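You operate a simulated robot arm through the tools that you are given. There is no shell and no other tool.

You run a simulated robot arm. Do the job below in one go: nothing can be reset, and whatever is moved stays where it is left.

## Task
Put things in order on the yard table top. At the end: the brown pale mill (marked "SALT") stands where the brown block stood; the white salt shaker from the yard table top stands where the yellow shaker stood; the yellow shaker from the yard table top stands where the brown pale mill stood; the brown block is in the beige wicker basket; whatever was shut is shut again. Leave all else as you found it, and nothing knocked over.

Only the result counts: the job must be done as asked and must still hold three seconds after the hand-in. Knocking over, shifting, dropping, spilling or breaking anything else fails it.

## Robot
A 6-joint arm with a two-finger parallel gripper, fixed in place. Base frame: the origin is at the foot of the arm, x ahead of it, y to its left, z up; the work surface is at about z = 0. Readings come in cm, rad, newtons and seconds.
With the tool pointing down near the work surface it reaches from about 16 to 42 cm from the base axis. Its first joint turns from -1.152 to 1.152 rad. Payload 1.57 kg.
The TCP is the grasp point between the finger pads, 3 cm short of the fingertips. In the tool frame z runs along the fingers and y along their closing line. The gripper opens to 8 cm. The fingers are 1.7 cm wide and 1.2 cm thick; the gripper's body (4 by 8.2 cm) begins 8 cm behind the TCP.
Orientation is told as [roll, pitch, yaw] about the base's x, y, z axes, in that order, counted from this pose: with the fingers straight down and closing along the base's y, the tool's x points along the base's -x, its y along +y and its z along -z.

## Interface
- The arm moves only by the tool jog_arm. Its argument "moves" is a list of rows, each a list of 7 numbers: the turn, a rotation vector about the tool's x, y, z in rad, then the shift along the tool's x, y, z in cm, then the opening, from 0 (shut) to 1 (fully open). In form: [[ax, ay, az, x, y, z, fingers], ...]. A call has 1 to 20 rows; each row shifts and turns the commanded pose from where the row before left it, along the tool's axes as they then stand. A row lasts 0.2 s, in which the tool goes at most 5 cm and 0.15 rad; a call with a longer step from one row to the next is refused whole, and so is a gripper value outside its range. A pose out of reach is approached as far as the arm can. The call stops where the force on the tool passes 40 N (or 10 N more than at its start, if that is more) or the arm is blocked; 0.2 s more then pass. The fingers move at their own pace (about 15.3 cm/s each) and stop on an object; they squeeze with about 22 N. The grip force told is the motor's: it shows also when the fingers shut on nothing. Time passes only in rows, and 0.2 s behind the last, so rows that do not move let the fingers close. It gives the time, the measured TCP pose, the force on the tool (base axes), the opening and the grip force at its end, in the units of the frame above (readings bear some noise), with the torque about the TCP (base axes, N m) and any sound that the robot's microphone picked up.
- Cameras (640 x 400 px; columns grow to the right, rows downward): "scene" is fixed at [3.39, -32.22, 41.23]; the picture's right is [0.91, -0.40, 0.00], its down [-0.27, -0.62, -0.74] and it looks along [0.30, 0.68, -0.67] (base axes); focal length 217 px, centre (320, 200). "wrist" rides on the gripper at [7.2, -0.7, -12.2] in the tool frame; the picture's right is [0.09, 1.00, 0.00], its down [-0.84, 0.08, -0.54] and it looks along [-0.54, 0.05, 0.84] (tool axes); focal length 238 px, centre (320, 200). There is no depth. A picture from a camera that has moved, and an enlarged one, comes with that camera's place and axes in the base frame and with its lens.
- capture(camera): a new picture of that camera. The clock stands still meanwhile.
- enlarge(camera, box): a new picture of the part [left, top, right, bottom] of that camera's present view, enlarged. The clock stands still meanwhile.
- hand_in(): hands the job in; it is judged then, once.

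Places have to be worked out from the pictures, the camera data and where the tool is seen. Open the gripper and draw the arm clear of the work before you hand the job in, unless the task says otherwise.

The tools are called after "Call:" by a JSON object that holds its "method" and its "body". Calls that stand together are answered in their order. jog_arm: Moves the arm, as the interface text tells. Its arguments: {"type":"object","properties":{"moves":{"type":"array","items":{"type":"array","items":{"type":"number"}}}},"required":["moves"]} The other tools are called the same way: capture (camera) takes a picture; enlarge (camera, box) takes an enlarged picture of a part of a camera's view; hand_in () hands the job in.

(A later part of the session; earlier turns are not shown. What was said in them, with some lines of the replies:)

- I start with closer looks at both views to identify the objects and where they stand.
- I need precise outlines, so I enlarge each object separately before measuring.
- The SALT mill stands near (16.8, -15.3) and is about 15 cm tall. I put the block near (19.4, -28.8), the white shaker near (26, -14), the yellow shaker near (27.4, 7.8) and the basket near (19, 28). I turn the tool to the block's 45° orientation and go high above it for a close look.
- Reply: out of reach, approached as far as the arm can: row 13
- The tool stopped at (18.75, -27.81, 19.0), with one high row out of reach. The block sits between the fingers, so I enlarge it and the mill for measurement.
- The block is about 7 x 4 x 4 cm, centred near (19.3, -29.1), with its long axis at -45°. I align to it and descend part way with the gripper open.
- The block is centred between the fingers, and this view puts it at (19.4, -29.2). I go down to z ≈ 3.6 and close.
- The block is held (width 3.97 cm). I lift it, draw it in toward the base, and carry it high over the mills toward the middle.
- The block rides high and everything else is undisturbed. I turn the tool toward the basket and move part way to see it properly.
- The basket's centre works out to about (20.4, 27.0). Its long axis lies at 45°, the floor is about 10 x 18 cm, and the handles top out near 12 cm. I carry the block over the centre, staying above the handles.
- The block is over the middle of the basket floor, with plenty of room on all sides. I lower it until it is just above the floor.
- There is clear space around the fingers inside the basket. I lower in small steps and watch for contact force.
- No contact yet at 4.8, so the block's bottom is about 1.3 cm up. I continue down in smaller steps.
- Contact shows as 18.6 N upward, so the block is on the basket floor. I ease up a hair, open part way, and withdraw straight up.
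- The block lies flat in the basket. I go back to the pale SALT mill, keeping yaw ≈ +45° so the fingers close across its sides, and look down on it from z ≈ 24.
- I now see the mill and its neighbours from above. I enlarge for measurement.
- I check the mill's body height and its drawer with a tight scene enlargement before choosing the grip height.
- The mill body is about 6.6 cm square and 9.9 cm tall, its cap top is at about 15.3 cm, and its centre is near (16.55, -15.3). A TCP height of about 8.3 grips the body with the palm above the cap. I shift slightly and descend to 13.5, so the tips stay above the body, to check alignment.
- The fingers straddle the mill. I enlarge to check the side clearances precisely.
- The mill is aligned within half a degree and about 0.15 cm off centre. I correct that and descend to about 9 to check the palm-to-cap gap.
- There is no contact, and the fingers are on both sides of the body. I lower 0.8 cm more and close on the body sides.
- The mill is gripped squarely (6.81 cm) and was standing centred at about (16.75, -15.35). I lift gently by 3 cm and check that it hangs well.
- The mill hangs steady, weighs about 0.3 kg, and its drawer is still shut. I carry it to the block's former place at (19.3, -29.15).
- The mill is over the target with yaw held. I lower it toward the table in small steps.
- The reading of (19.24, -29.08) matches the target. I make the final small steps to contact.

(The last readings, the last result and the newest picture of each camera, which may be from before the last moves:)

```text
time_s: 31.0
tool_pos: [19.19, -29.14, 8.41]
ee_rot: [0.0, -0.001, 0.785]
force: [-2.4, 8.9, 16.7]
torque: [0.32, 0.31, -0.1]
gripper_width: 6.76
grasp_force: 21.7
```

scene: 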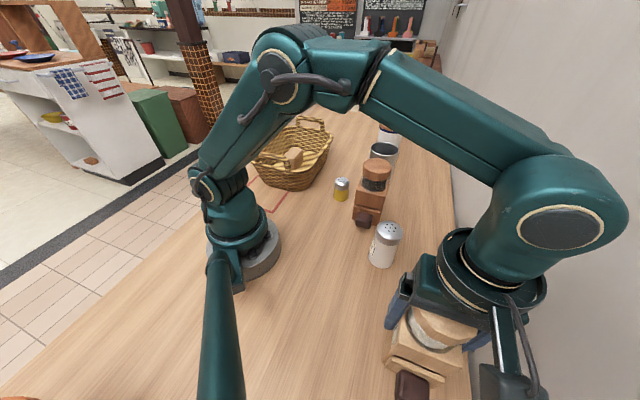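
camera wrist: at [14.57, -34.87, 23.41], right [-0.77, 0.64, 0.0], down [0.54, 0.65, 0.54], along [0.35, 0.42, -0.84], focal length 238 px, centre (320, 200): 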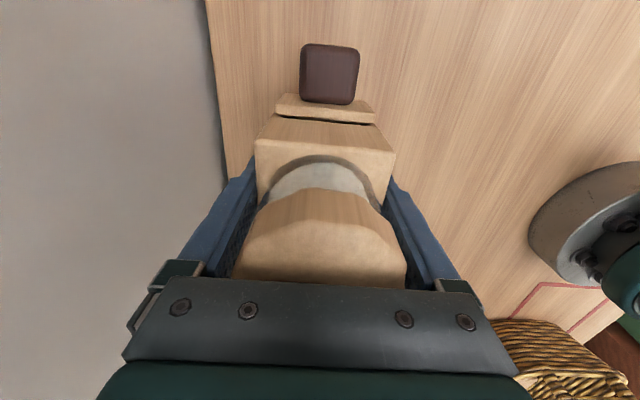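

The mill is down on the table, with 16.7 N of contact. I relax slightly, then open fully and hold still.

Call:
{"method": "jog_arm", "body": {"moves": [[0, 0, 0, 0, 0, -0.07, 0.6], [0, 0, 0, 0, 0, 0, 0.6], [0, 0, 0, 0, 0, 0, 1], [0, 0, 0, 0, 0, 0, 1], [0, 0, 0, 0, 0, 0, 1]]}}

Call:
{"method": "capture", "body": {"camera": "wrist"}}

```text
time_s: 32.2
tool_pos: [19.23, -29.17, 8.3]
ee_rot: [-0.001, -0.001, 0.783]
force: [-0.6, 0.8, 0.2]
torque: [-0.01, 0.01, 0.01]
gripper_width: 8.03
grasp_force: 0.2
```

```text
taken
camera wrist: at [14.64, -34.7, 20.58], right [-0.77, 0.64, 0.0], down [0.54, 0.65, 0.54], along [0.35, 0.42, -0.84], focal length 238 px, centre (320, 200)
```

wrist: 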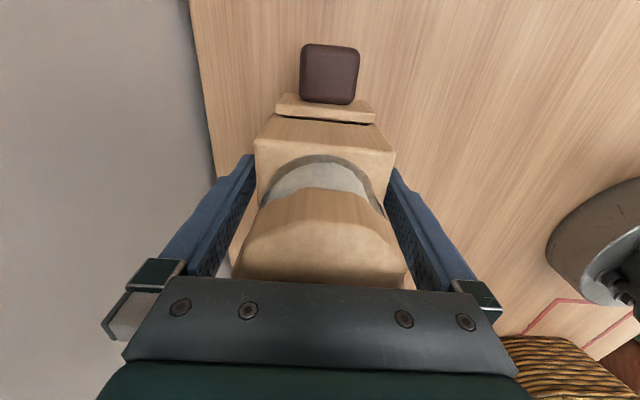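

Released, with the mill standing square between the open fingers. I rise straight up to clear the cap.

Call:
{"method": "jog_arm", "body": {"moves": [[0, 0, 0, 0, 0, -1, 1], [0, 0, 0, 0, 0, -2, 1], [0, 0, 0, 0, 0, -2.5, 1], [0, 0, 0, 0, 0, -2.5, 1], [0, 0, 0, 0, 0, -2.7, 1], [0, 0, 0, 0, 0, 0, 1]]}}

Call:
{"method": "capture", "body": {"camera": "wrist"}}

Call:
{"method": "capture", "body": {"camera": "scene"}}

```text
time_s: 33.6
tool_pos: [19.26, -28.99, 19.14]
ee_rot: [-0.002, 0.001, 0.784]
force: [-0.3, 0.5, 0.5]
torque: [0.0, -0.01, 0.0]
gripper_width: 8.03
grasp_force: 0.1
```

```text
taken
camera wrist: at [14.67, -34.63, 31.34], right [-0.77, 0.64, 0.0], down [0.54, 0.65, 0.54], along [0.35, 0.42, -0.84], focal length 238 px, centre (320, 200)
```

wrist: 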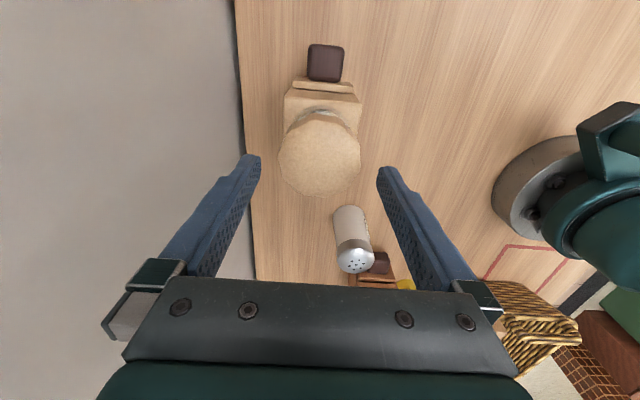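

```text
taken
```

scene: 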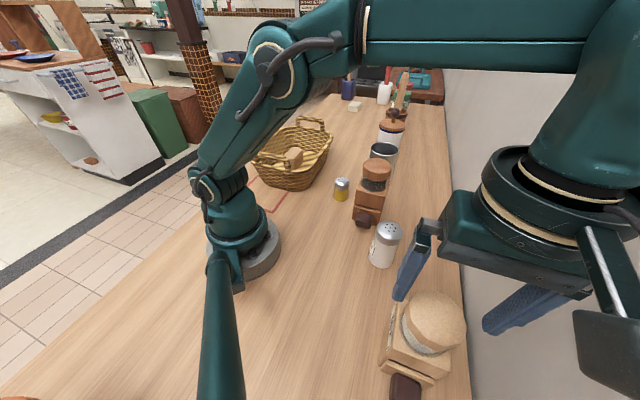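

The mill stands upright at the block's place with its drawer shut, and the white shaker is untouched. Next is the yellow shaker near (27.5, 7.75). I move inward and up, then turn the tool to yaw -45° so the fingers and camera stay clear of the pepper mill.

Call:
{"method": "jog_arm", "body": {"moves": [[0, 0, 0, -1.603, 1.326, -0.5, 1], [0, 0, 0, -1.603, 1.326, -0.5, 1], [0, 0, 0, -3.206, 2.651, -1, 1], [0, 0, 0, -3.206, 2.651, -1, 1], [0, 0, 0, -3.206, 2.651, -1, 1], [0, 0, 0, -3.206, 2.651, -1, 1], [0, 0, 0, -3.206, 2.651, 0, 1], [0, 0, 0, -3.206, 2.651, 0, 1], [0, 0, 0.1427, 0, 0, 0, 1], [0, 0, 0.1427, 0, 0, 0, 1], [0, 0, 0.1427, 0, 0, 0, 1], [0, 0, 0.1427, 0, 0, 0, 1], [0, 0, 0.1427, 0, 0, 0, 1], [0, 0, 0.1427, 0, 0, 0, 1], [0, 0, 0.1427, 0, 0, 0, 1], [0, 0, 0.1427, 0, 0, 0, 1], [0, 0, 0.1427, 0, 0, 0, 1], [0, 0, 0.1427, 0, 0, 0, 1], [0, 0, 0.1427, 0, 0, 0, 1], [0, 0, 0, 0, 0, 0, 1]]}}

Call:
{"method": "capture", "body": {"camera": "wrist"}}

Call:
{"method": "capture", "body": {"camera": "scene"}}

```text
time_s: 37.8
tool_pos: [21.92, -0.1, 24.08]
ee_rot: [0.0, 0.0, -0.787]
force: [0.0, 0.1, -0.8]
torque: [-0.01, 0.0, -0.01]
gripper_width: 8.0
grasp_force: 0.2
```

```text
taken
camera wrist: at [16.49, 4.49, 36.34], right [0.64, 0.77, 0.0], down [0.64, -0.54, 0.54], along [0.42, -0.35, -0.84], focal length 238 px, centre (320, 200)
```

wrist: 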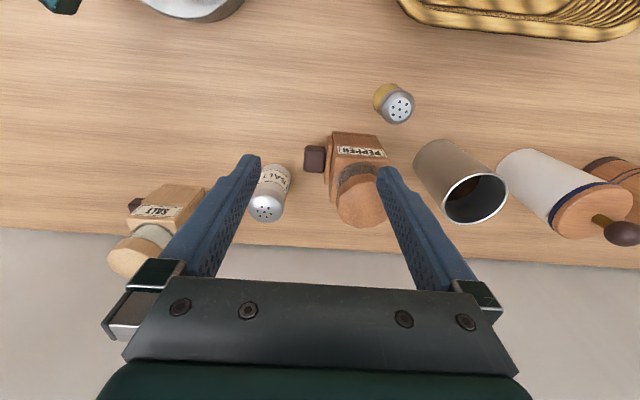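

```text
taken
```

scene: 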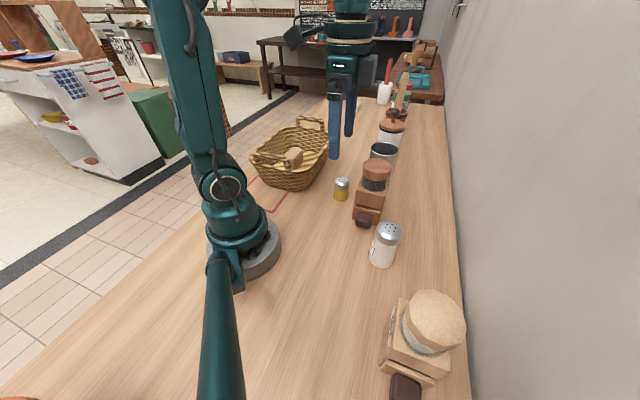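

Everything is in view and undisturbed. I enlarge the yellow and white shakers to refine their positions.

Call:
{"method": "enlarge", "body": {"camera": "wrist", "box": [350, 65, 440, 145]}}

Call:
{"method": "enlarge", "body": {"camera": "wrist", "box": [230, 145, 320, 235]}}

Call:
{"method": "enlarge", "body": {"camera": "scene", "box": [320, 165, 410, 275]}}

Call:
{"method": "enlarge", "body": {"camera": "scene", "box": [360, 280, 480, 400]}}

```text
5.00 times, centred on (395, 105) of wrist
camera zoom: at [16.49, 4.49, 36.34], right [0.64, 0.77, 0.0], down [0.64, -0.54, 0.54], along [0.42, -0.35, -0.84], focal length 1192 px, centre (-55, 675)
```

zoom: 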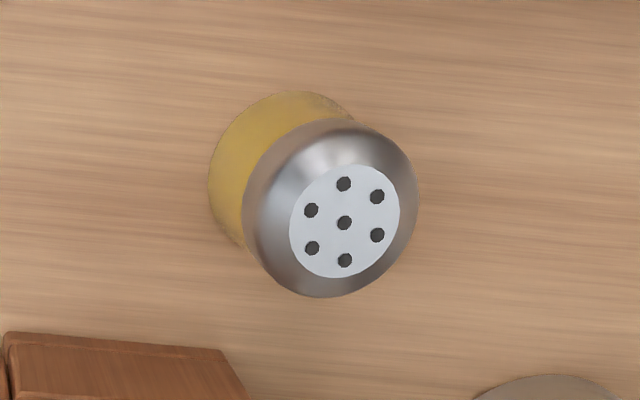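

```text
4.44 times, centred on (275, 190) of wrist
camera zoom: at [16.49, 4.49, 36.34], right [0.64, 0.77, 0.0], down [0.64, -0.54, 0.54], along [0.42, -0.35, -0.84], focal length 1059 px, centre (520, 244)
```

zoom: 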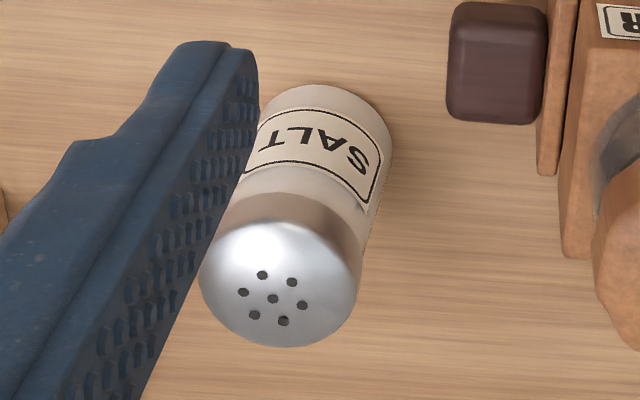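

```text
3.64 times, centred on (365, 220) of scene
camera zoom: at [3.39, -32.22, 41.23], right [0.91, -0.4, 0.0], down [-0.27, -0.62, -0.74], along [0.3, 0.68, -0.67], focal length 790 px, centre (156, 127)
```

zoom: 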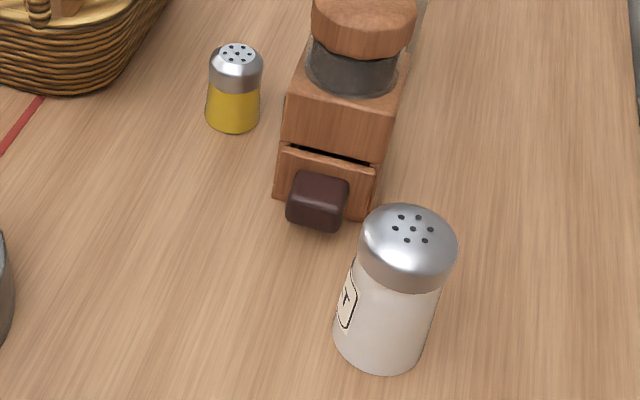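

```text
3.33 times, centred on (420, 340) of scene
camera zoom: at [3.39, -32.22, 41.23], right [0.91, -0.4, 0.0], down [-0.27, -0.62, -0.74], along [0.3, 0.68, -0.67], focal length 724 px, centre (-13, -267)
```

zoom: 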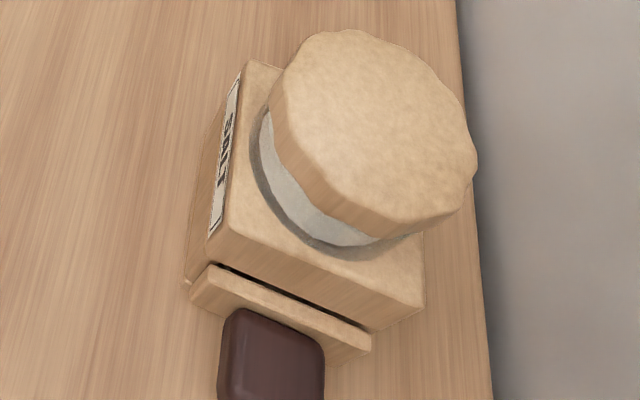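

The yellow shaker is near (27.55, 7.85), about 4.1 cm across and 6 cm tall. I go above it and descend part way to refine.

Call:
{"method": "jog_arm", "body": {"moves": [[0, 0, 0, 0.55, 3.2, 0, 1], [0, 0, 0, 0.55, 3.2, 0, 1], [0, 0, 0, 0.55, 3.2, 0, 1], [0, 0, 0, 0, 0, 4, 1], [0, 0, 0, 0, 0, 4, 1], [0, 0, 0, 0, 0, 2, 1], [0, 0, 0, 0, 0, 0, 1]]}}

Call:
{"method": "capture", "body": {"camera": "wrist"}}

Call:
{"method": "enlarge", "body": {"camera": "wrist", "box": [240, 70, 400, 230]}}

Call:
{"method": "enlarge", "body": {"camera": "scene", "box": [290, 80, 430, 240]}}

```text
time_s: 39.4
tool_pos: [27.68, 7.99, 14.09]
ee_rot: [0.0, -0.002, -0.784]
force: [-0.3, -0.4, -0.3]
torque: [0.01, 0.0, 0.03]
gripper_width: 7.99
grasp_force: 0.1
```

```text
taken
camera wrist: at [22.13, 12.57, 26.25], right [0.64, 0.77, 0.0], down [0.65, -0.54, 0.54], along [0.42, -0.35, -0.84], focal length 238 px, centre (320, 200)
```

wrist: 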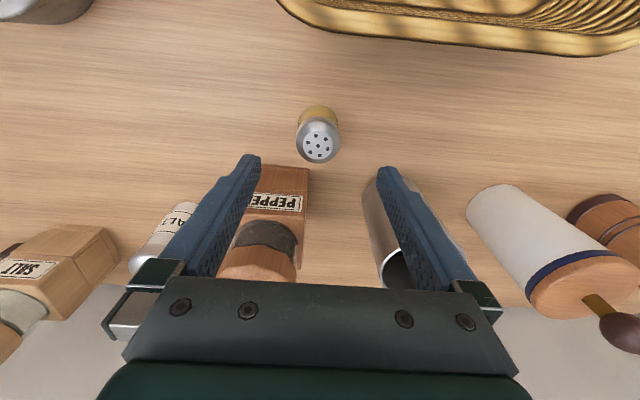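

```text
2.50 times, centred on (320, 150) of wrist
camera zoom: at [22.13, 12.57, 26.25], right [0.64, 0.77, 0.0], down [0.65, -0.54, 0.54], along [0.42, -0.35, -0.84], focal length 596 px, centre (320, 325)
```

zoom: 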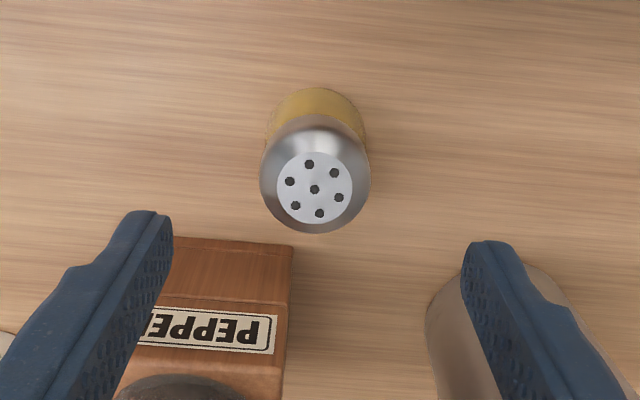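

```text
2.50 times, centred on (360, 160) of scene
camera zoom: at [3.39, -32.22, 41.23], right [0.91, -0.4, 0.0], down [-0.27, -0.62, -0.74], along [0.3, 0.68, -0.67], focal length 543 px, centre (220, 300)
```

zoom: 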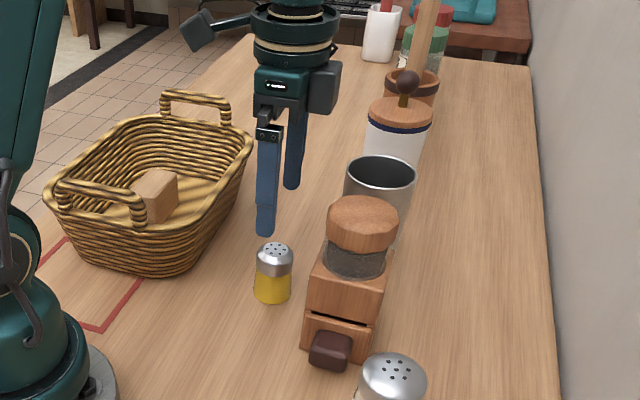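

The yellow shaker is 0.2 cm off along the closing line, at about (27.55, 7.85). I correct and descend to grip it.

Call:
{"method": "jog_arm", "body": {"moves": [[0, 0, 0, 0, -0.2, 0, 1], [0, 0, 0, 0, 0, 4, 1], [0, 0, 0, 0, 0, 3, 1], [0, 0, 0, 0, 0, 2, 1], [0, 0, 0, 0, 0, 1.4, 1], [0, 0, 0, 0, 0, 0, 1]]}}

Call:
{"method": "capture", "body": {"camera": "wrist"}}

Call:
{"method": "enlarge", "body": {"camera": "scene", "box": [290, 80, 430, 240]}}

```text
time_s: 40.8
tool_pos: [27.39, 7.78, 3.6]
ee_rot: [0.001, -0.003, -0.786]
force: [0.2, 0.2, 0.0]
torque: [0.0, 0.01, 0.0]
gripper_width: 8.01
grasp_force: 0.1
```

```text
taken
camera wrist: at [21.91, 12.38, 15.77], right [0.64, 0.77, 0.0], down [0.65, -0.54, 0.54], along [0.42, -0.35, -0.84], focal length 238 px, centre (320, 200)
```

wrist: 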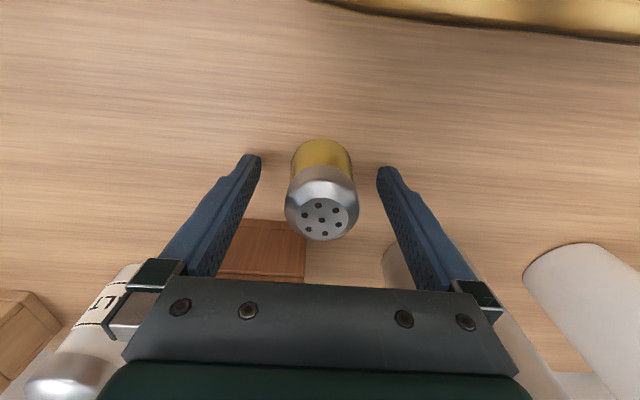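

```text
2.50 times, centred on (360, 160) of scene
camera zoom: at [3.39, -32.22, 41.23], right [0.91, -0.4, 0.0], down [-0.27, -0.62, -0.74], along [0.3, 0.68, -0.67], focal length 543 px, centre (220, 300)
```

zoom: 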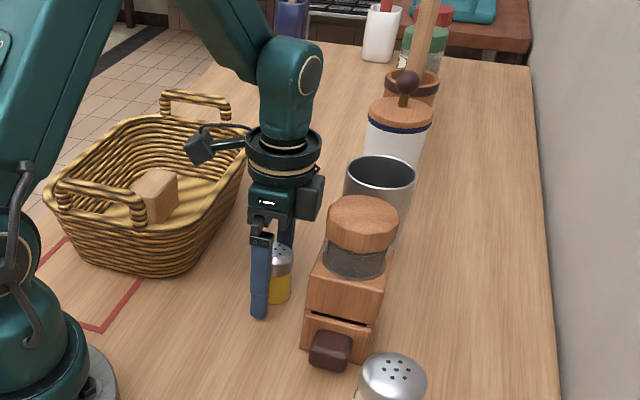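

The shaker is centred between the fingers. I close on it.

Call:
{"method": "jog_arm", "body": {"moves": [[0, 0, 0, 0, 0, 0, 0.3], [0, 0, 0, 0, 0, 0, 0.3], [0, 0, 0, 0, 0, 0, 0.3], [0, 0, 0, 0, 0, 0, 0.3]]}}

Call:
{"method": "capture", "body": {"camera": "wrist"}}

```text
time_s: 41.8
tool_pos: [27.57, 7.73, 3.61]
ee_rot: [-0.001, -0.002, -0.786]
force: [-0.1, -0.2, -0.2]
torque: [0.01, 0.0, -0.03]
gripper_width: 4.18
grasp_force: 22.0
```

```text
taken
camera wrist: at [21.91, 12.39, 15.8], right [0.64, 0.77, 0.0], down [0.65, -0.54, 0.54], along [0.42, -0.35, -0.84], focal length 238 px, centre (320, 200)
```

wrist: 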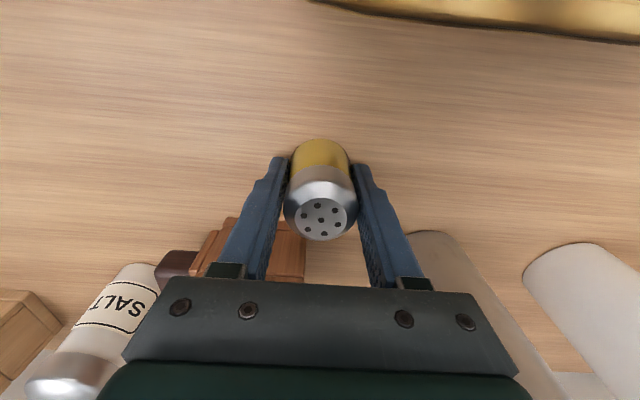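

The yellow shaker is gripped (4.18 cm) and stood at about (27.5, 7.78). I lift it and carry it high to the mill's former place at (16.75, -15.35).

Call:
{"method": "jog_arm", "body": {"moves": [[0, 0, 0, 0, 0, -1, 0.3], [0, 0, 0, 0, 0, -3, 0.3], [0, 0, 0, 0, 0, -4, 0.3], [0, 0, 0, 0, 0, -4, 0.3], [0, 0, 0, 0, 0, -4, 0.3], [0, 0, 0, -1.462, -3.992, 0, 0.3], [0, 0, 0, -1.462, -3.992, 0, 0.3], [0, 0, 0, -1.462, -3.992, 0, 0.3], [0, 0, 0, -1.462, -3.992, 0, 0.3], [0, 0, 0, -1.462, -3.992, 0, 0.3], [0, 0, 0, -1.462, -3.992, 0, 0.3], [0, 0, 0, 0, 0, 0, 0.3]]}}

Call:
{"method": "capture", "body": {"camera": "wrist"}}

Call:
{"method": "capture", "body": {"camera": "scene"}}

```text
time_s: 44.4
tool_pos: [16.77, -15.38, 19.59]
ee_rot: [0.0, -0.001, -0.786]
force: [-0.3, 0.2, -1.0]
torque: [-0.01, 0.02, 0.02]
gripper_width: 4.15
grasp_force: 21.8
```

```text
taken
camera wrist: at [11.23, -10.83, 31.73], right [0.64, 0.77, 0.0], down [0.65, -0.54, 0.54], along [0.42, -0.35, -0.84], focal length 238 px, centre (320, 200)
```

wrist: 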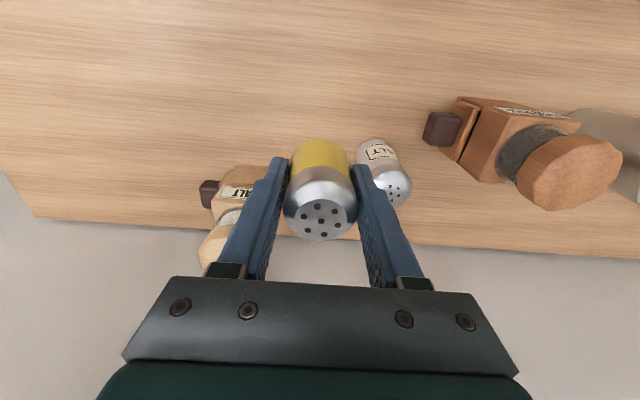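

```text
taken
```

scene: 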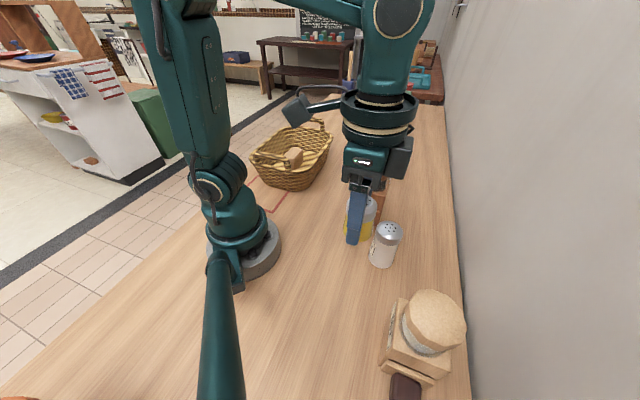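

The shaker is over the mill's old spot, with free table below. I lower it most of the way.

Call:
{"method": "jog_arm", "body": {"moves": [[0, 0, 0, 0, 0, 4, 0.3], [0, 0, 0, 0, 0, 4, 0.3], [0, 0, 0, 0, 0, 4, 0.3], [0, 0, 0, 0, 0, 2.5, 0.3], [0, 0, 0, 0, 0, 1.0, 0.3], [0, 0, 0, 0, 0, 0, 0.3]]}}

Call:
{"method": "enlarge", "body": {"camera": "scene", "box": [290, 180, 430, 320]}}

```text
time_s: 45.8
tool_pos: [16.69, -15.32, 4.21]
ee_rot: [0.001, -0.003, -0.788]
force: [-0.6, -0.4, -1.0]
torque: [0.02, -0.04, 0.01]
gripper_width: 4.13
grasp_force: 22.5
```

```text
2.86 times, centred on (360, 250) of scene
camera zoom: at [3.4, -32.22, 41.23], right [0.91, -0.4, 0.0], down [-0.27, -0.62, -0.74], along [0.3, 0.68, -0.67], focal length 620 px, centre (206, 57)
```

zoom: 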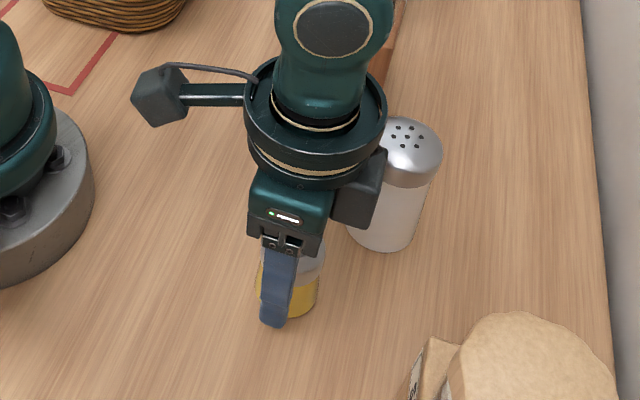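

The position (16.7, -15.3) is right. I take the last few millimetres in small steps to contact.

Call:
{"method": "jog_arm", "body": {"moves": [[0, 0, 0, 0, 0, 0.25, 0.3], [0, 0, 0, 0, 0, 0.2, 0.3], [0, 0, 0, 0, 0, 0, 0.3]]}}

```text
time_s: 46.6
tool_pos: [16.7, -15.31, 3.73]
ee_rot: [0.0, -0.001, -0.784]
force: [-0.8, 0.2, -1.8]
torque: [0.0, -0.03, 0.0]
gripper_width: 4.15
grasp_force: 21.7
```

Call:
{"method": "jog_arm", "body": {"moves": [[0, 0, 0, 0, 0, 0.1, 0.3], [0, 0, 0, 0, 0, 0.08, 0.3], [0, 0, 0, 0, 0, 0, 0.3]]}}

```text
time_s: 47.4
tool_pos: [16.58, -15.37, 3.7]
ee_rot: [-0.001, 0.0, -0.785]
force: [-1.1, -0.3, -0.9]
torque: [0.03, -0.01, -0.03]
gripper_width: 4.15
grasp_force: 21.8
```

Call:
{"method": "jog_arm", "body": {"moves": [[0, 0, 0, 0, 0, 0.08, 0.3], [0, 0, 0, 0, 0, 0.06, 0.3], [0, 0, 0, 0, 0, 0, 0.3]]}}

```text
time_s: 48.2
tool_pos: [16.68, -15.33, 3.45]
ee_rot: [0.0, -0.004, -0.786]
force: [-7.2, -2.7, 16.9]
torque: [-0.12, 0.29, -0.05]
gripper_width: 4.16
grasp_force: 22.0
```

Contact is made, with about 17 N upward. I ease off, open part way, and rise straight up.

Call:
{"method": "jog_arm", "body": {"moves": [[0, 0, 0, 0, 0, -0.06, 0.3], [0, 0, 0, 0, 0, 0, 0.3], [0, 0, 0, 0, 0, 0, 0.85], [0, 0, 0, 0, 0, 0, 0.85], [0, 0, 0, 0, 0, 0, 0.85], [0, 0, 0, 0, 0, -2, 0.85], [0, 0, 0, 0, 0, -3, 0.85], [0, 0, 0, 0, 0, -4, 0.85], [0, 0, 0, 0, 0, -4, 0.85], [0, 0, 0, 0, 0, -3, 0.85], [0, 0, 0, 0, 0, 0, 0.85]]}}

Call:
{"method": "capture", "body": {"camera": "wrist"}}

Call:
{"method": "capture", "body": {"camera": "scene"}}

```text
time_s: 50.6
tool_pos: [16.84, -15.37, 19.68]
ee_rot: [0.0, -0.002, -0.786]
force: [-0.6, -0.1, 0.3]
torque: [0.01, 0.02, 0.0]
gripper_width: 6.81
grasp_force: 0.0
```

```text
taken
camera wrist: at [11.2, -10.78, 31.87], right [0.64, 0.77, 0.0], down [0.65, -0.54, 0.54], along [0.42, -0.35, -0.84], focal length 238 px, centre (320, 200)
```

wrist: 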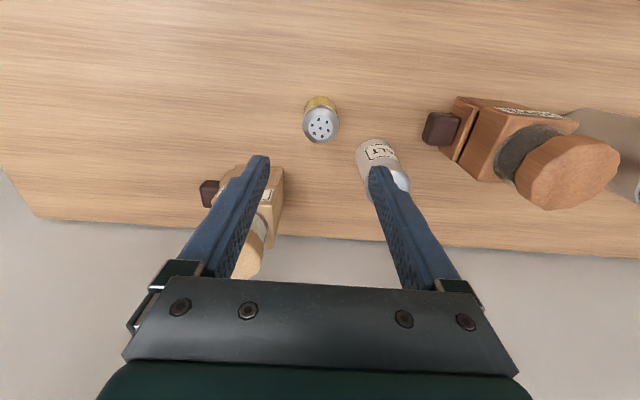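

```text
taken
```

scene: 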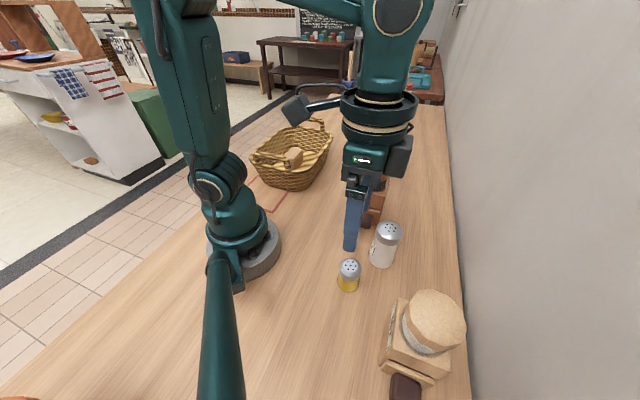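

The yellow shaker stands upright at the mill's old place. Now the white salt shaker near (26.1, -13.8): I move above it and measure.

Call:
{"method": "jog_arm", "body": {"moves": [[0, 0, 0, -1.81, 2.553, 0, 1], [0, 0, 0, -1.81, 2.553, 0, 1], [0, 0, 0, -1.81, 2.553, 0, 1], [0, 0, 0, 0, 0, 0, 1]]}}

Call:
{"method": "capture", "body": {"camera": "wrist"}}

Call:
{"method": "enlarge", "body": {"camera": "wrist", "box": [250, 60, 390, 200]}}

Call:
{"method": "enlarge", "body": {"camera": "scene", "box": [320, 165, 460, 305]}}

```text
time_s: 51.6
tool_pos: [25.93, -13.75, 19.5]
ee_rot: [0.0, -0.001, -0.784]
force: [-0.2, 0.0, -1.3]
torque: [0.02, 0.01, 0.0]
gripper_width: 7.99
grasp_force: 0.1
```

```text
taken
camera wrist: at [20.41, -9.22, 31.72], right [0.64, 0.77, 0.0], down [0.65, -0.54, 0.54], along [0.42, -0.35, -0.84], focal length 238 px, centre (320, 200)
```

wrist: 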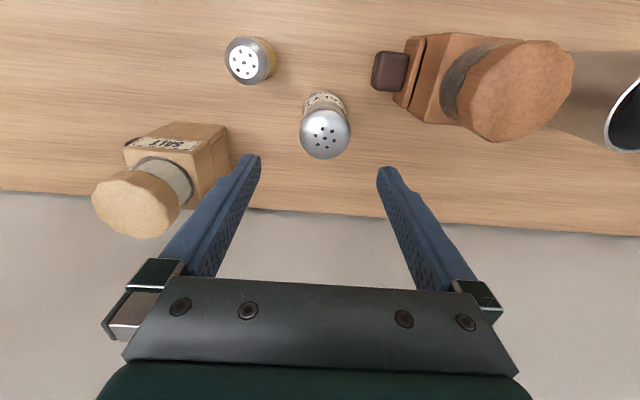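

```text
2.86 times, centred on (320, 130) of wrist
camera zoom: at [20.41, -9.22, 31.72], right [0.64, 0.77, 0.0], down [0.65, -0.54, 0.54], along [0.42, -0.35, -0.84], focal length 681 px, centre (320, 400)
```

zoom: 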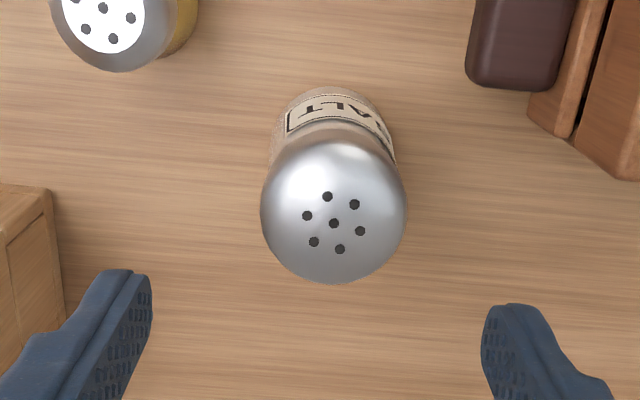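

```text
2.86 times, centred on (390, 235) of scene
camera zoom: at [3.4, -32.22, 41.23], right [0.91, -0.4, 0.0], down [-0.27, -0.62, -0.74], along [0.3, 0.68, -0.67], focal length 620 px, centre (120, 100)
```

zoom: 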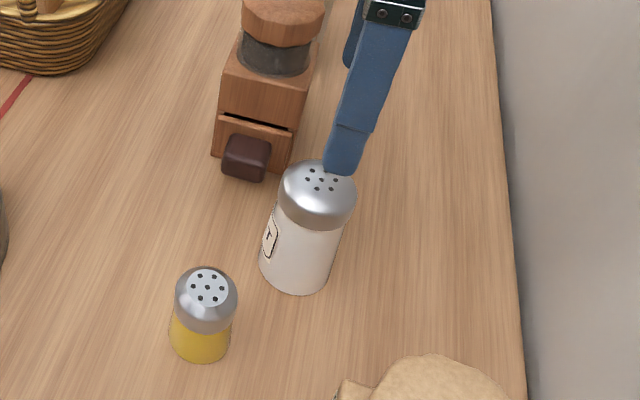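

The white shaker is about 5.2 cm across and 9.8 cm tall, offset 0.46 cm along the closing line. I correct and descend to just above it for a check.

Call:
{"method": "jog_arm", "body": {"moves": [[0, 0, 0, 0.15, 0.46, 0, 1], [0, 0, 0, 0, 0, 3, 1], [0, 0, 0, 0, 0, 2.5, 1], [0, 0, 0, 0, 0, 0, 1]]}}

Call:
{"method": "enlarge", "body": {"camera": "wrist", "box": [230, 70, 410, 250]}}

Call:
{"method": "enlarge", "body": {"camera": "scene", "box": [310, 140, 470, 300]}}

```text
time_s: 52.6
tool_pos: [26.32, -13.38, 13.85]
ee_rot: [0.0, -0.001, -0.787]
force: [0.2, -0.3, -0.8]
torque: [0.01, 0.0, 0.06]
gripper_width: 8.01
grasp_force: 0.1
```

```text
2.22 times, centred on (320, 160) of wrist
camera zoom: at [20.78, -8.76, 26.09], right [0.64, 0.77, 0.0], down [0.65, -0.54, 0.54], along [0.42, -0.35, -0.84], focal length 530 px, centre (320, 289)
```

zoom: 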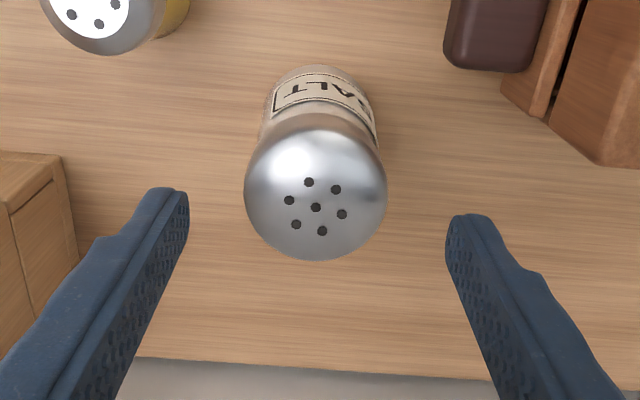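

```text
2.50 times, centred on (390, 220) of scene
camera zoom: at [3.39, -32.22, 41.23], right [0.91, -0.4, 0.0], down [-0.27, -0.62, -0.74], along [0.3, 0.68, -0.67], focal length 543 px, centre (145, 150)
```

zoom: 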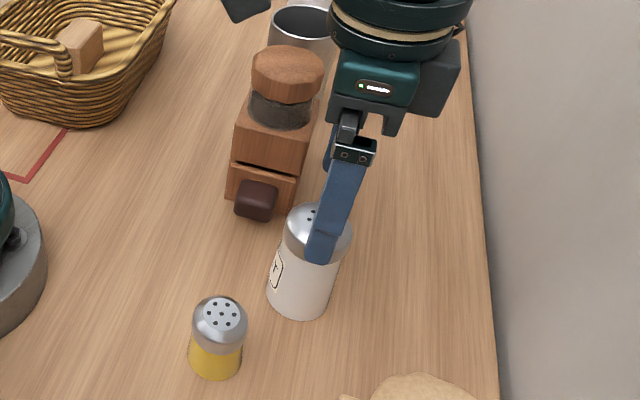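

The offset is only about 0.1 cm. I descend to z ≈ 5 around the body and close.

Call:
{"method": "jog_arm", "body": {"moves": [[0, 0, 0, 0.1, -0.11, 0, 1], [0, 0, 0, 0, 0, 3, 1], [0, 0, 0, 0, 0, 3, 1], [0, 0, 0, 0, 0, 2.8, 1], [0, 0, 0, 0, 0, 0, 1], [0, 0, 0, 0, 0, 0, 0.45], [0, 0, 0, 0, 0, 0, 0.45], [0, 0, 0, 0, 0, 0, 0.45], [0, 0, 0, 0, 0, 0, 0.45]]}}

Call:
{"method": "capture", "body": {"camera": "wrist"}}

Call:
{"method": "enlarge", "body": {"camera": "scene", "box": [310, 140, 470, 300]}}

```text
time_s: 54.6
tool_pos: [26.3, -13.48, 5.18]
ee_rot: [0.0, -0.003, -0.786]
force: [0.4, 0.2, -1.0]
torque: [-0.01, 0.04, 0.01]
gripper_width: 5.03
grasp_force: 22.1
```

```text
taken
camera wrist: at [20.67, -8.83, 17.5], right [0.64, 0.77, 0.0], down [0.65, -0.54, 0.54], along [0.42, -0.35, -0.84], focal length 238 px, centre (320, 200)
```

wrist: 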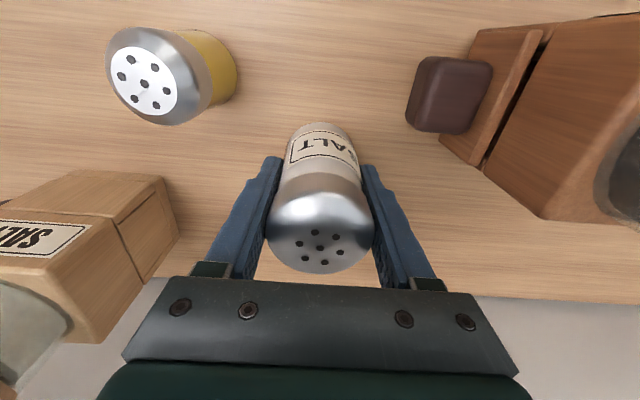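

```text
2.50 times, centred on (390, 220) of scene
camera zoom: at [3.4, -32.22, 41.23], right [0.91, -0.4, 0.0], down [-0.27, -0.62, -0.74], along [0.3, 0.68, -0.67], focal length 543 px, centre (145, 150)
```

zoom: 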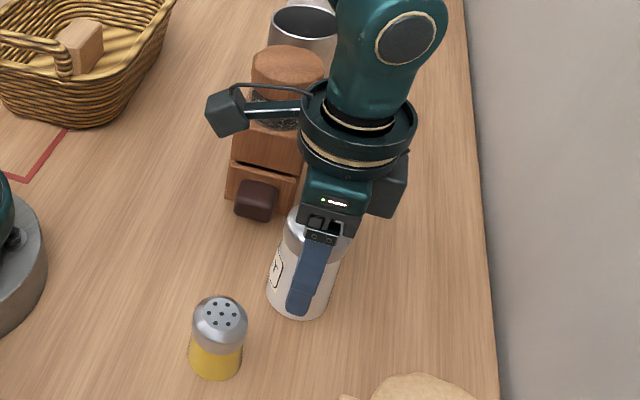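

The white shaker is gripped (5.03 cm). I lift it well above the mills and carry it around the inner side to the yellow shaker's old place at (27.5, 7.78).

Call:
{"method": "jog_arm", "body": {"moves": [[0, 0, 0, 0, 0, -1, 0.45], [0, 0, 0, 0, 0, -3, 0.45], [0, 0, 0, 0, 0, -4, 0.45], [0, 0, 0, 0, 0, -4, 0.45], [0, 0, 0, 0, 0, -4, 0.45], [0, 0, 0, 0, 0, -1, 0.45], [0, 0, 0, 3.95, 1.47, 0, 0.45], [0, 0, 0, 3.95, 1.47, 0, 0.45], [0, 0, 0, 3.95, 1.47, 0, 0.45], [0, 0, 0, 0.777, 3.837, 0, 0.45], [0, 0, 0, 0.777, 3.837, 0, 0.45], [0, 0, 0, 0.777, 3.837, 0, 0.45], [0, 0, 0, 0, 0, 0, 0.45]]}}

Call:
{"method": "capture", "body": {"camera": "wrist"}}

Call:
{"method": "capture", "body": {"camera": "scene"}}

```text
time_s: 57.4
tool_pos: [27.12, 8.05, 22.11]
ee_rot: [0.0, 0.0, -0.787]
force: [0.8, 0.7, -1.7]
torque: [0.01, -0.01, -0.02]
gripper_width: 5.04
grasp_force: 22.0
```

```text
taken
camera wrist: at [21.71, 12.66, 34.27], right [0.64, 0.77, 0.0], down [0.65, -0.54, 0.54], along [0.42, -0.35, -0.84], focal length 238 px, centre (320, 200)
```

wrist: 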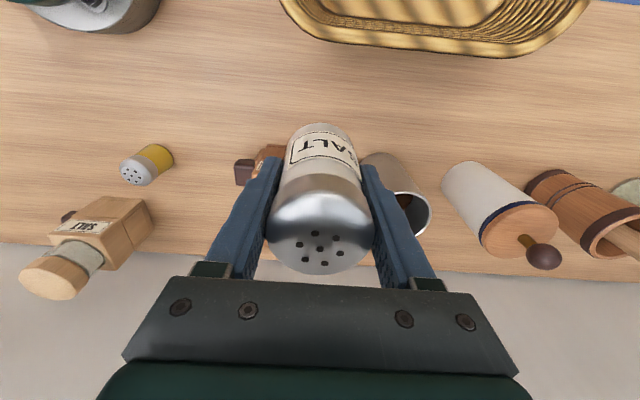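

```text
taken
```

scene: 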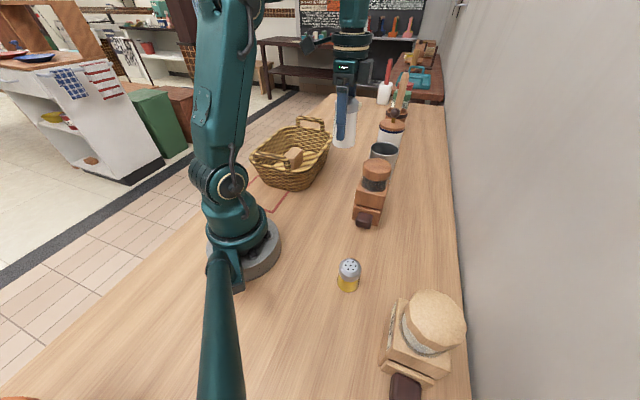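

Position readings give about (27.2, 8.05), so I correct toward (27.5, 7.78) and lower to just above the table.

Call:
{"method": "jog_arm", "body": {"moves": [[0, 0, 0, -0.35, 0, 0, 0.45], [0, 0, 0, 0, 0, 4, 0.45], [0, 0, 0, 0, 0, 4, 0.45], [0, 0, 0, 0, 0, 4, 0.45], [0, 0, 0, 0, 0, 3, 0.45], [0, 0, 0, 0, 0, 1, 0.45], [0, 0, 0, 0, 0, 0, 0.45]]}}

Call:
{"method": "capture", "body": {"camera": "wrist"}}

Call:
{"method": "enlarge", "body": {"camera": "scene", "box": [290, 100, 430, 240]}}

```text
time_s: 59.0
tool_pos: [27.5, 7.57, 6.17]
ee_rot: [-0.001, -0.002, -0.784]
force: [0.6, -1.0, -1.5]
torque: [0.0, -0.01, 0.0]
gripper_width: 5.03
grasp_force: 22.0
```

```text
taken
camera wrist: at [21.99, 12.17, 18.41], right [0.64, 0.77, 0.0], down [0.65, -0.54, 0.54], along [0.42, -0.35, -0.84], focal length 238 px, centre (320, 200)
```

wrist: 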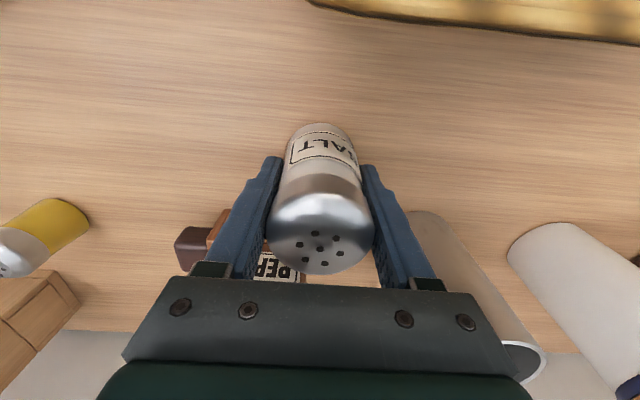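

```text
2.86 times, centred on (360, 170) of scene
camera zoom: at [3.4, -32.22, 41.23], right [0.91, -0.4, 0.0], down [-0.27, -0.62, -0.74], along [0.3, 0.68, -0.67], focal length 620 px, centre (206, 286)
```

zoom: 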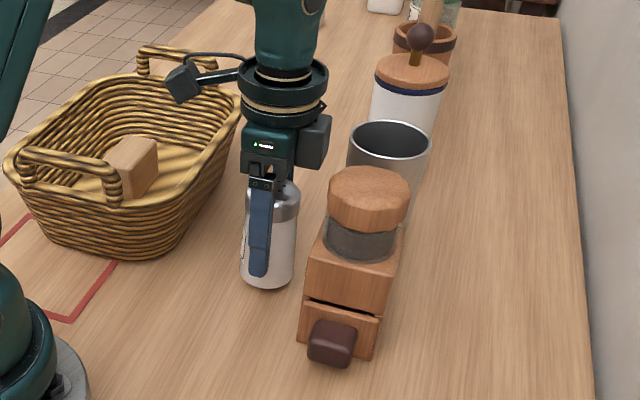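

The reading is (27.53, 7.57), so I nudge 0.2 cm back and lower toward contact.

Call:
{"method": "jog_arm", "body": {"moves": [[0, 0, 0, 0.15, 0.08, 0, 0.45], [0, 0, 0, 0, 0, 0.5, 0.45], [0, 0, 0, 0, 0, 0.2, 0.45], [0, 0, 0, 0, 0, 0, 0.45]]}}

Call:
{"method": "capture", "body": {"camera": "wrist"}}

```text
time_s: 60.0
tool_pos: [27.62, 7.74, 5.52]
ee_rot: [0.001, -0.003, -0.786]
force: [-0.7, 0.1, -1.9]
torque: [-0.01, -0.01, 0.0]
gripper_width: 5.03
grasp_force: 22.1
```

```text
taken
camera wrist: at [22.0, 12.36, 17.71], right [0.64, 0.77, 0.0], down [0.65, -0.54, 0.54], along [0.42, -0.35, -0.84], focal length 238 px, centre (320, 200)
```

wrist: 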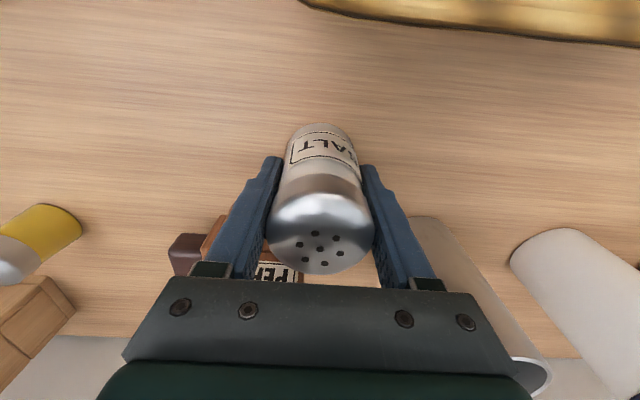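

The position is now about (27.6, 7.75). I step down to contact.

Call:
{"method": "jog_arm", "body": {"moves": [[0, 0, 0, 0, 0, 0.12, 0.45], [0, 0, 0, 0, 0, 0.1, 0.45], [0, 0, 0, 0, 0, 0, 0.45]]}}

```text
time_s: 60.8
tool_pos: [27.45, 7.83, 5.28]
ee_rot: [0.0, -0.002, -0.785]
force: [0.0, -0.1, -0.8]
torque: [0.03, 0.01, -0.04]
gripper_width: 5.03
grasp_force: 21.7
```

Call:
{"method": "jog_arm", "body": {"moves": [[0, 0, 0, 0, 0, 0.07, 0.45], [0, 0, 0, 0, 0, 0.07, 0.45], [0, 0, 0, 0, 0, 0, 0.45]]}}

```text
time_s: 61.6
tool_pos: [27.4, 7.68, 4.95]
ee_rot: [0.0, -0.002, -0.786]
force: [-3.2, -3.4, 16.6]
torque: [-0.15, 0.09, 0.06]
gripper_width: 5.07
grasp_force: 22.0
```

Contact is made, with the shaker at (27.5, 7.75). I relax slightly, open, and rise straight up.

Call:
{"method": "jog_arm", "body": {"moves": [[0, 0, 0, 0, 0, -0.06, 0.45], [0, 0, 0, 0, 0, 0, 0.45], [0, 0, 0, 0, 0, 0, 1], [0, 0, 0, 0, 0, 0, 1], [0, 0, 0, 0, 0, 0, 1], [0, 0, 0, 0, 0, -2, 1], [0, 0, 0, 0, 0, -3, 1], [0, 0, 0, 0, 0, -4, 1], [0, 0, 0, 0, 0, -4, 1], [0, 0, 0, 0, 0, -4, 1], [0, 0, 0, 0, 0, 0, 1]]}}

Call:
{"method": "capture", "body": {"camera": "wrist"}}

Call:
{"method": "capture", "body": {"camera": "scene"}}

```text
time_s: 64.0
tool_pos: [27.47, 7.75, 22.28]
ee_rot: [0.001, 0.0, -0.786]
force: [0.1, 0.0, 0.1]
torque: [0.0, 0.0, -0.01]
gripper_width: 7.99
grasp_force: 0.0
```

```text
taken
camera wrist: at [21.9, 12.29, 34.38], right [0.64, 0.77, 0.0], down [0.65, -0.54, 0.54], along [0.42, -0.35, -0.84], focal length 238 px, centre (320, 200)
```

wrist: 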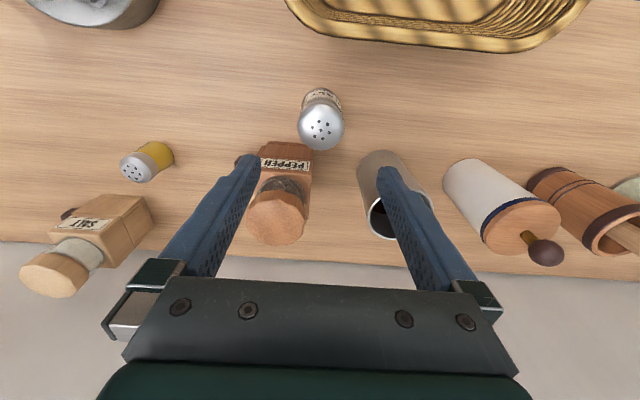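

```text
taken
```

scene: 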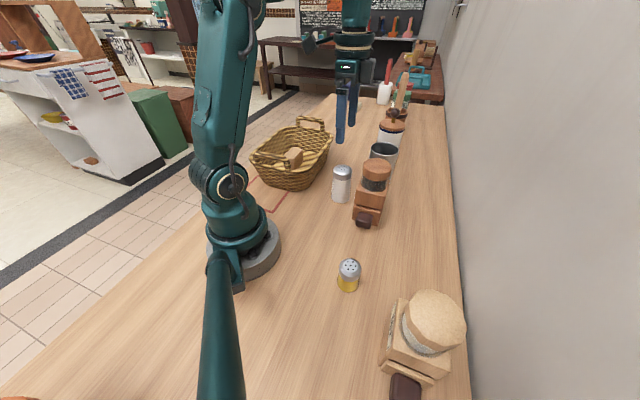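

All four items look placed. I check the mill and its drawer up close, and the shaker positions, before drawing the arm away.

Call:
{"method": "enlarge", "body": {"camera": "wrist", "box": [10, 120, 190, 310]}}

Call:
{"method": "enlarge", "body": {"camera": "scene", "box": [360, 280, 480, 400]}}

Call:
{"method": "enlarge", "body": {"camera": "scene", "box": [310, 140, 430, 300]}}

```text
2.11 times, centred on (100, 215) of wrist
camera zoom: at [21.9, 12.29, 34.38], right [0.64, 0.77, 0.0], down [0.65, -0.54, 0.54], along [0.42, -0.35, -0.84], focal length 502 px, centre (783, 168)
```

zoom: 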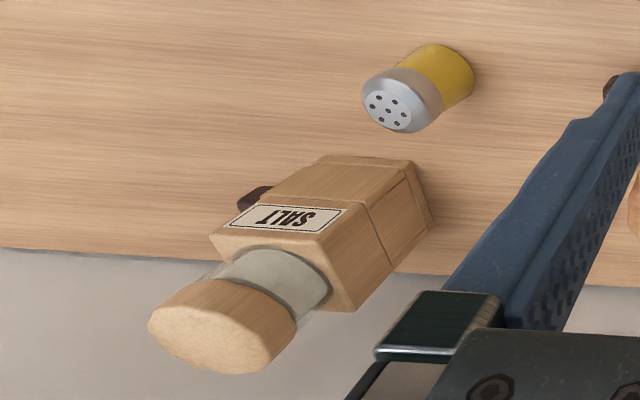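

```text
3.33 times, centred on (420, 340) of scene
camera zoom: at [3.39, -32.22, 41.23], right [0.91, -0.4, 0.0], down [-0.27, -0.62, -0.74], along [0.3, 0.68, -0.67], focal length 724 px, centre (-13, -267)
```

zoom: 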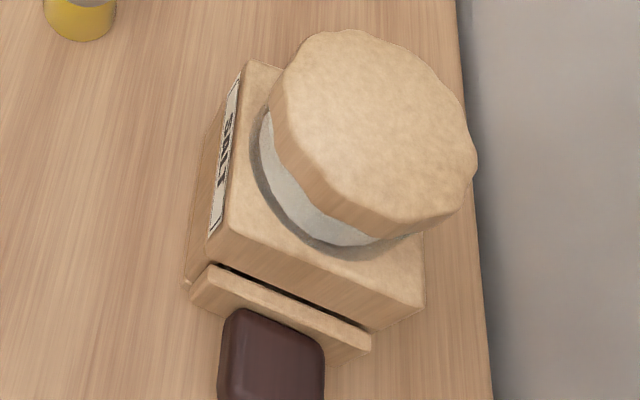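

```text
2.50 times, centred on (370, 220) of scene
camera zoom: at [3.39, -32.22, 41.23], right [0.91, -0.4, 0.0], down [-0.27, -0.62, -0.74], along [0.3, 0.68, -0.67], focal length 543 px, centre (195, 150)
```

zoom: 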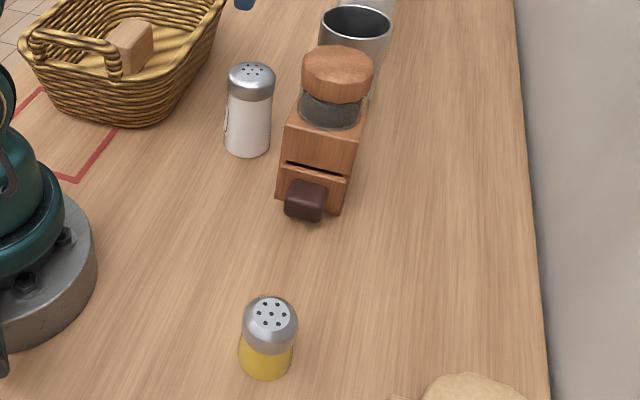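

Mill, shakers and block are all upright at their targets, and the drawer looks exactly as before. I retract the open gripper up to its starting pose, then take a final look.

Call:
{"method": "jog_arm", "body": {"moves": [[0, 0, 0, 0, 0, -2, 1], [0, 0, 0, -0.847, -3.0, -0.8, 1], [0, 0, 0, -0.847, -3.0, -0.8, 1], [0, 0, 0, -0.847, -3.0, -0.6, 1], [0, 0, -0.131, 0, 0, 0, 1], [0, 0, -0.131, 0, 0, 0, 1], [0, 0, -0.131, 0, 0, 0, 1], [0, 0, -0.131, 0, 0, 0, 1], [0, 0, -0.131, 0, 0, 0, 1], [0, 0, -0.131, 0, 0, 0, 1], [0, 0, 0, 0, 0, 0, 1]]}}

Call:
{"method": "capture", "body": {"camera": "scene"}}

Call:
{"method": "capture", "body": {"camera": "wrist"}}

```text
time_s: 66.4
tool_pos: [22.96, -0.38, 26.43]
ee_rot: [0.001, -0.002, 0.002]
force: [-0.1, -1.1, -0.5]
torque: [0.0, -0.01, 0.04]
gripper_width: 8.02
grasp_force: 0.2
```

```text
taken
```

scene: 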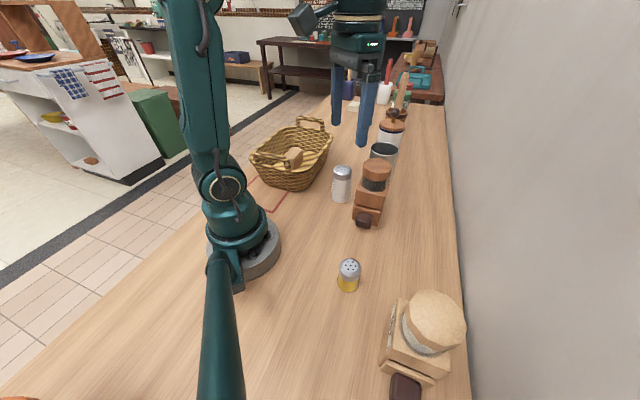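

```text
taken
camera wrist: at [15.75, -1.04, 38.61], right [-0.09, 1.0, 0.0], down [0.84, 0.08, 0.54], along [0.54, 0.05, -0.84], focal length 238 px, centre (320, 200)
```

wrist: 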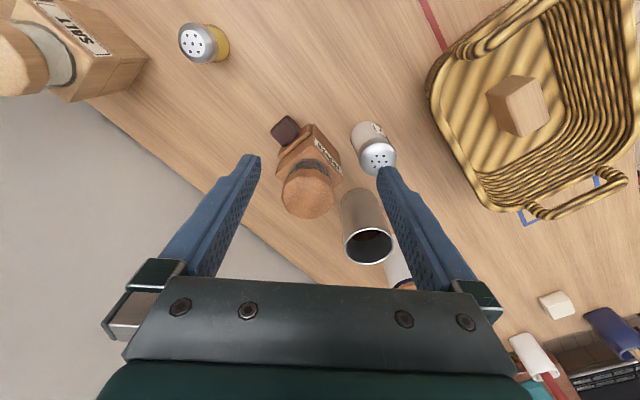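

The arm is back at its starting pose with the gripper open. The pepper mill, cup and basket look unchanged from the first pictures, and all four moved items stand where they should, so I hand in.

Call:
{"method": "hand_in", "body": {}}

```text
The job is handed in.
```

The table is set as you asked, and I have handed the job in; no verdict has come back. In the final pictures:

| Item | Now stands | Position (x, y in cm) |
|---|---|---|
| Brown pale "SALT" mill | where the brown block stood | about (19.2, -29.1) |
| Yellow shaker | where the mill stood | about (16.7, -15.4) |
| White salt shaker | where the yellow shaker stood | about (27.5, 7.75) |
| Brown block | on the floor of the wicker basket | about (20.2, 27.1) |

These positions come from the arm's readings and the cameras. They match the original spots to within about 2–3 mm.

The mill's drawer stayed shut throughout: it looks the same before lifting and after release. Nothing was knocked over, and the pepper mill, metal cup and basket look the same as at the start. The arm is back at its starting pose with the gripper open.
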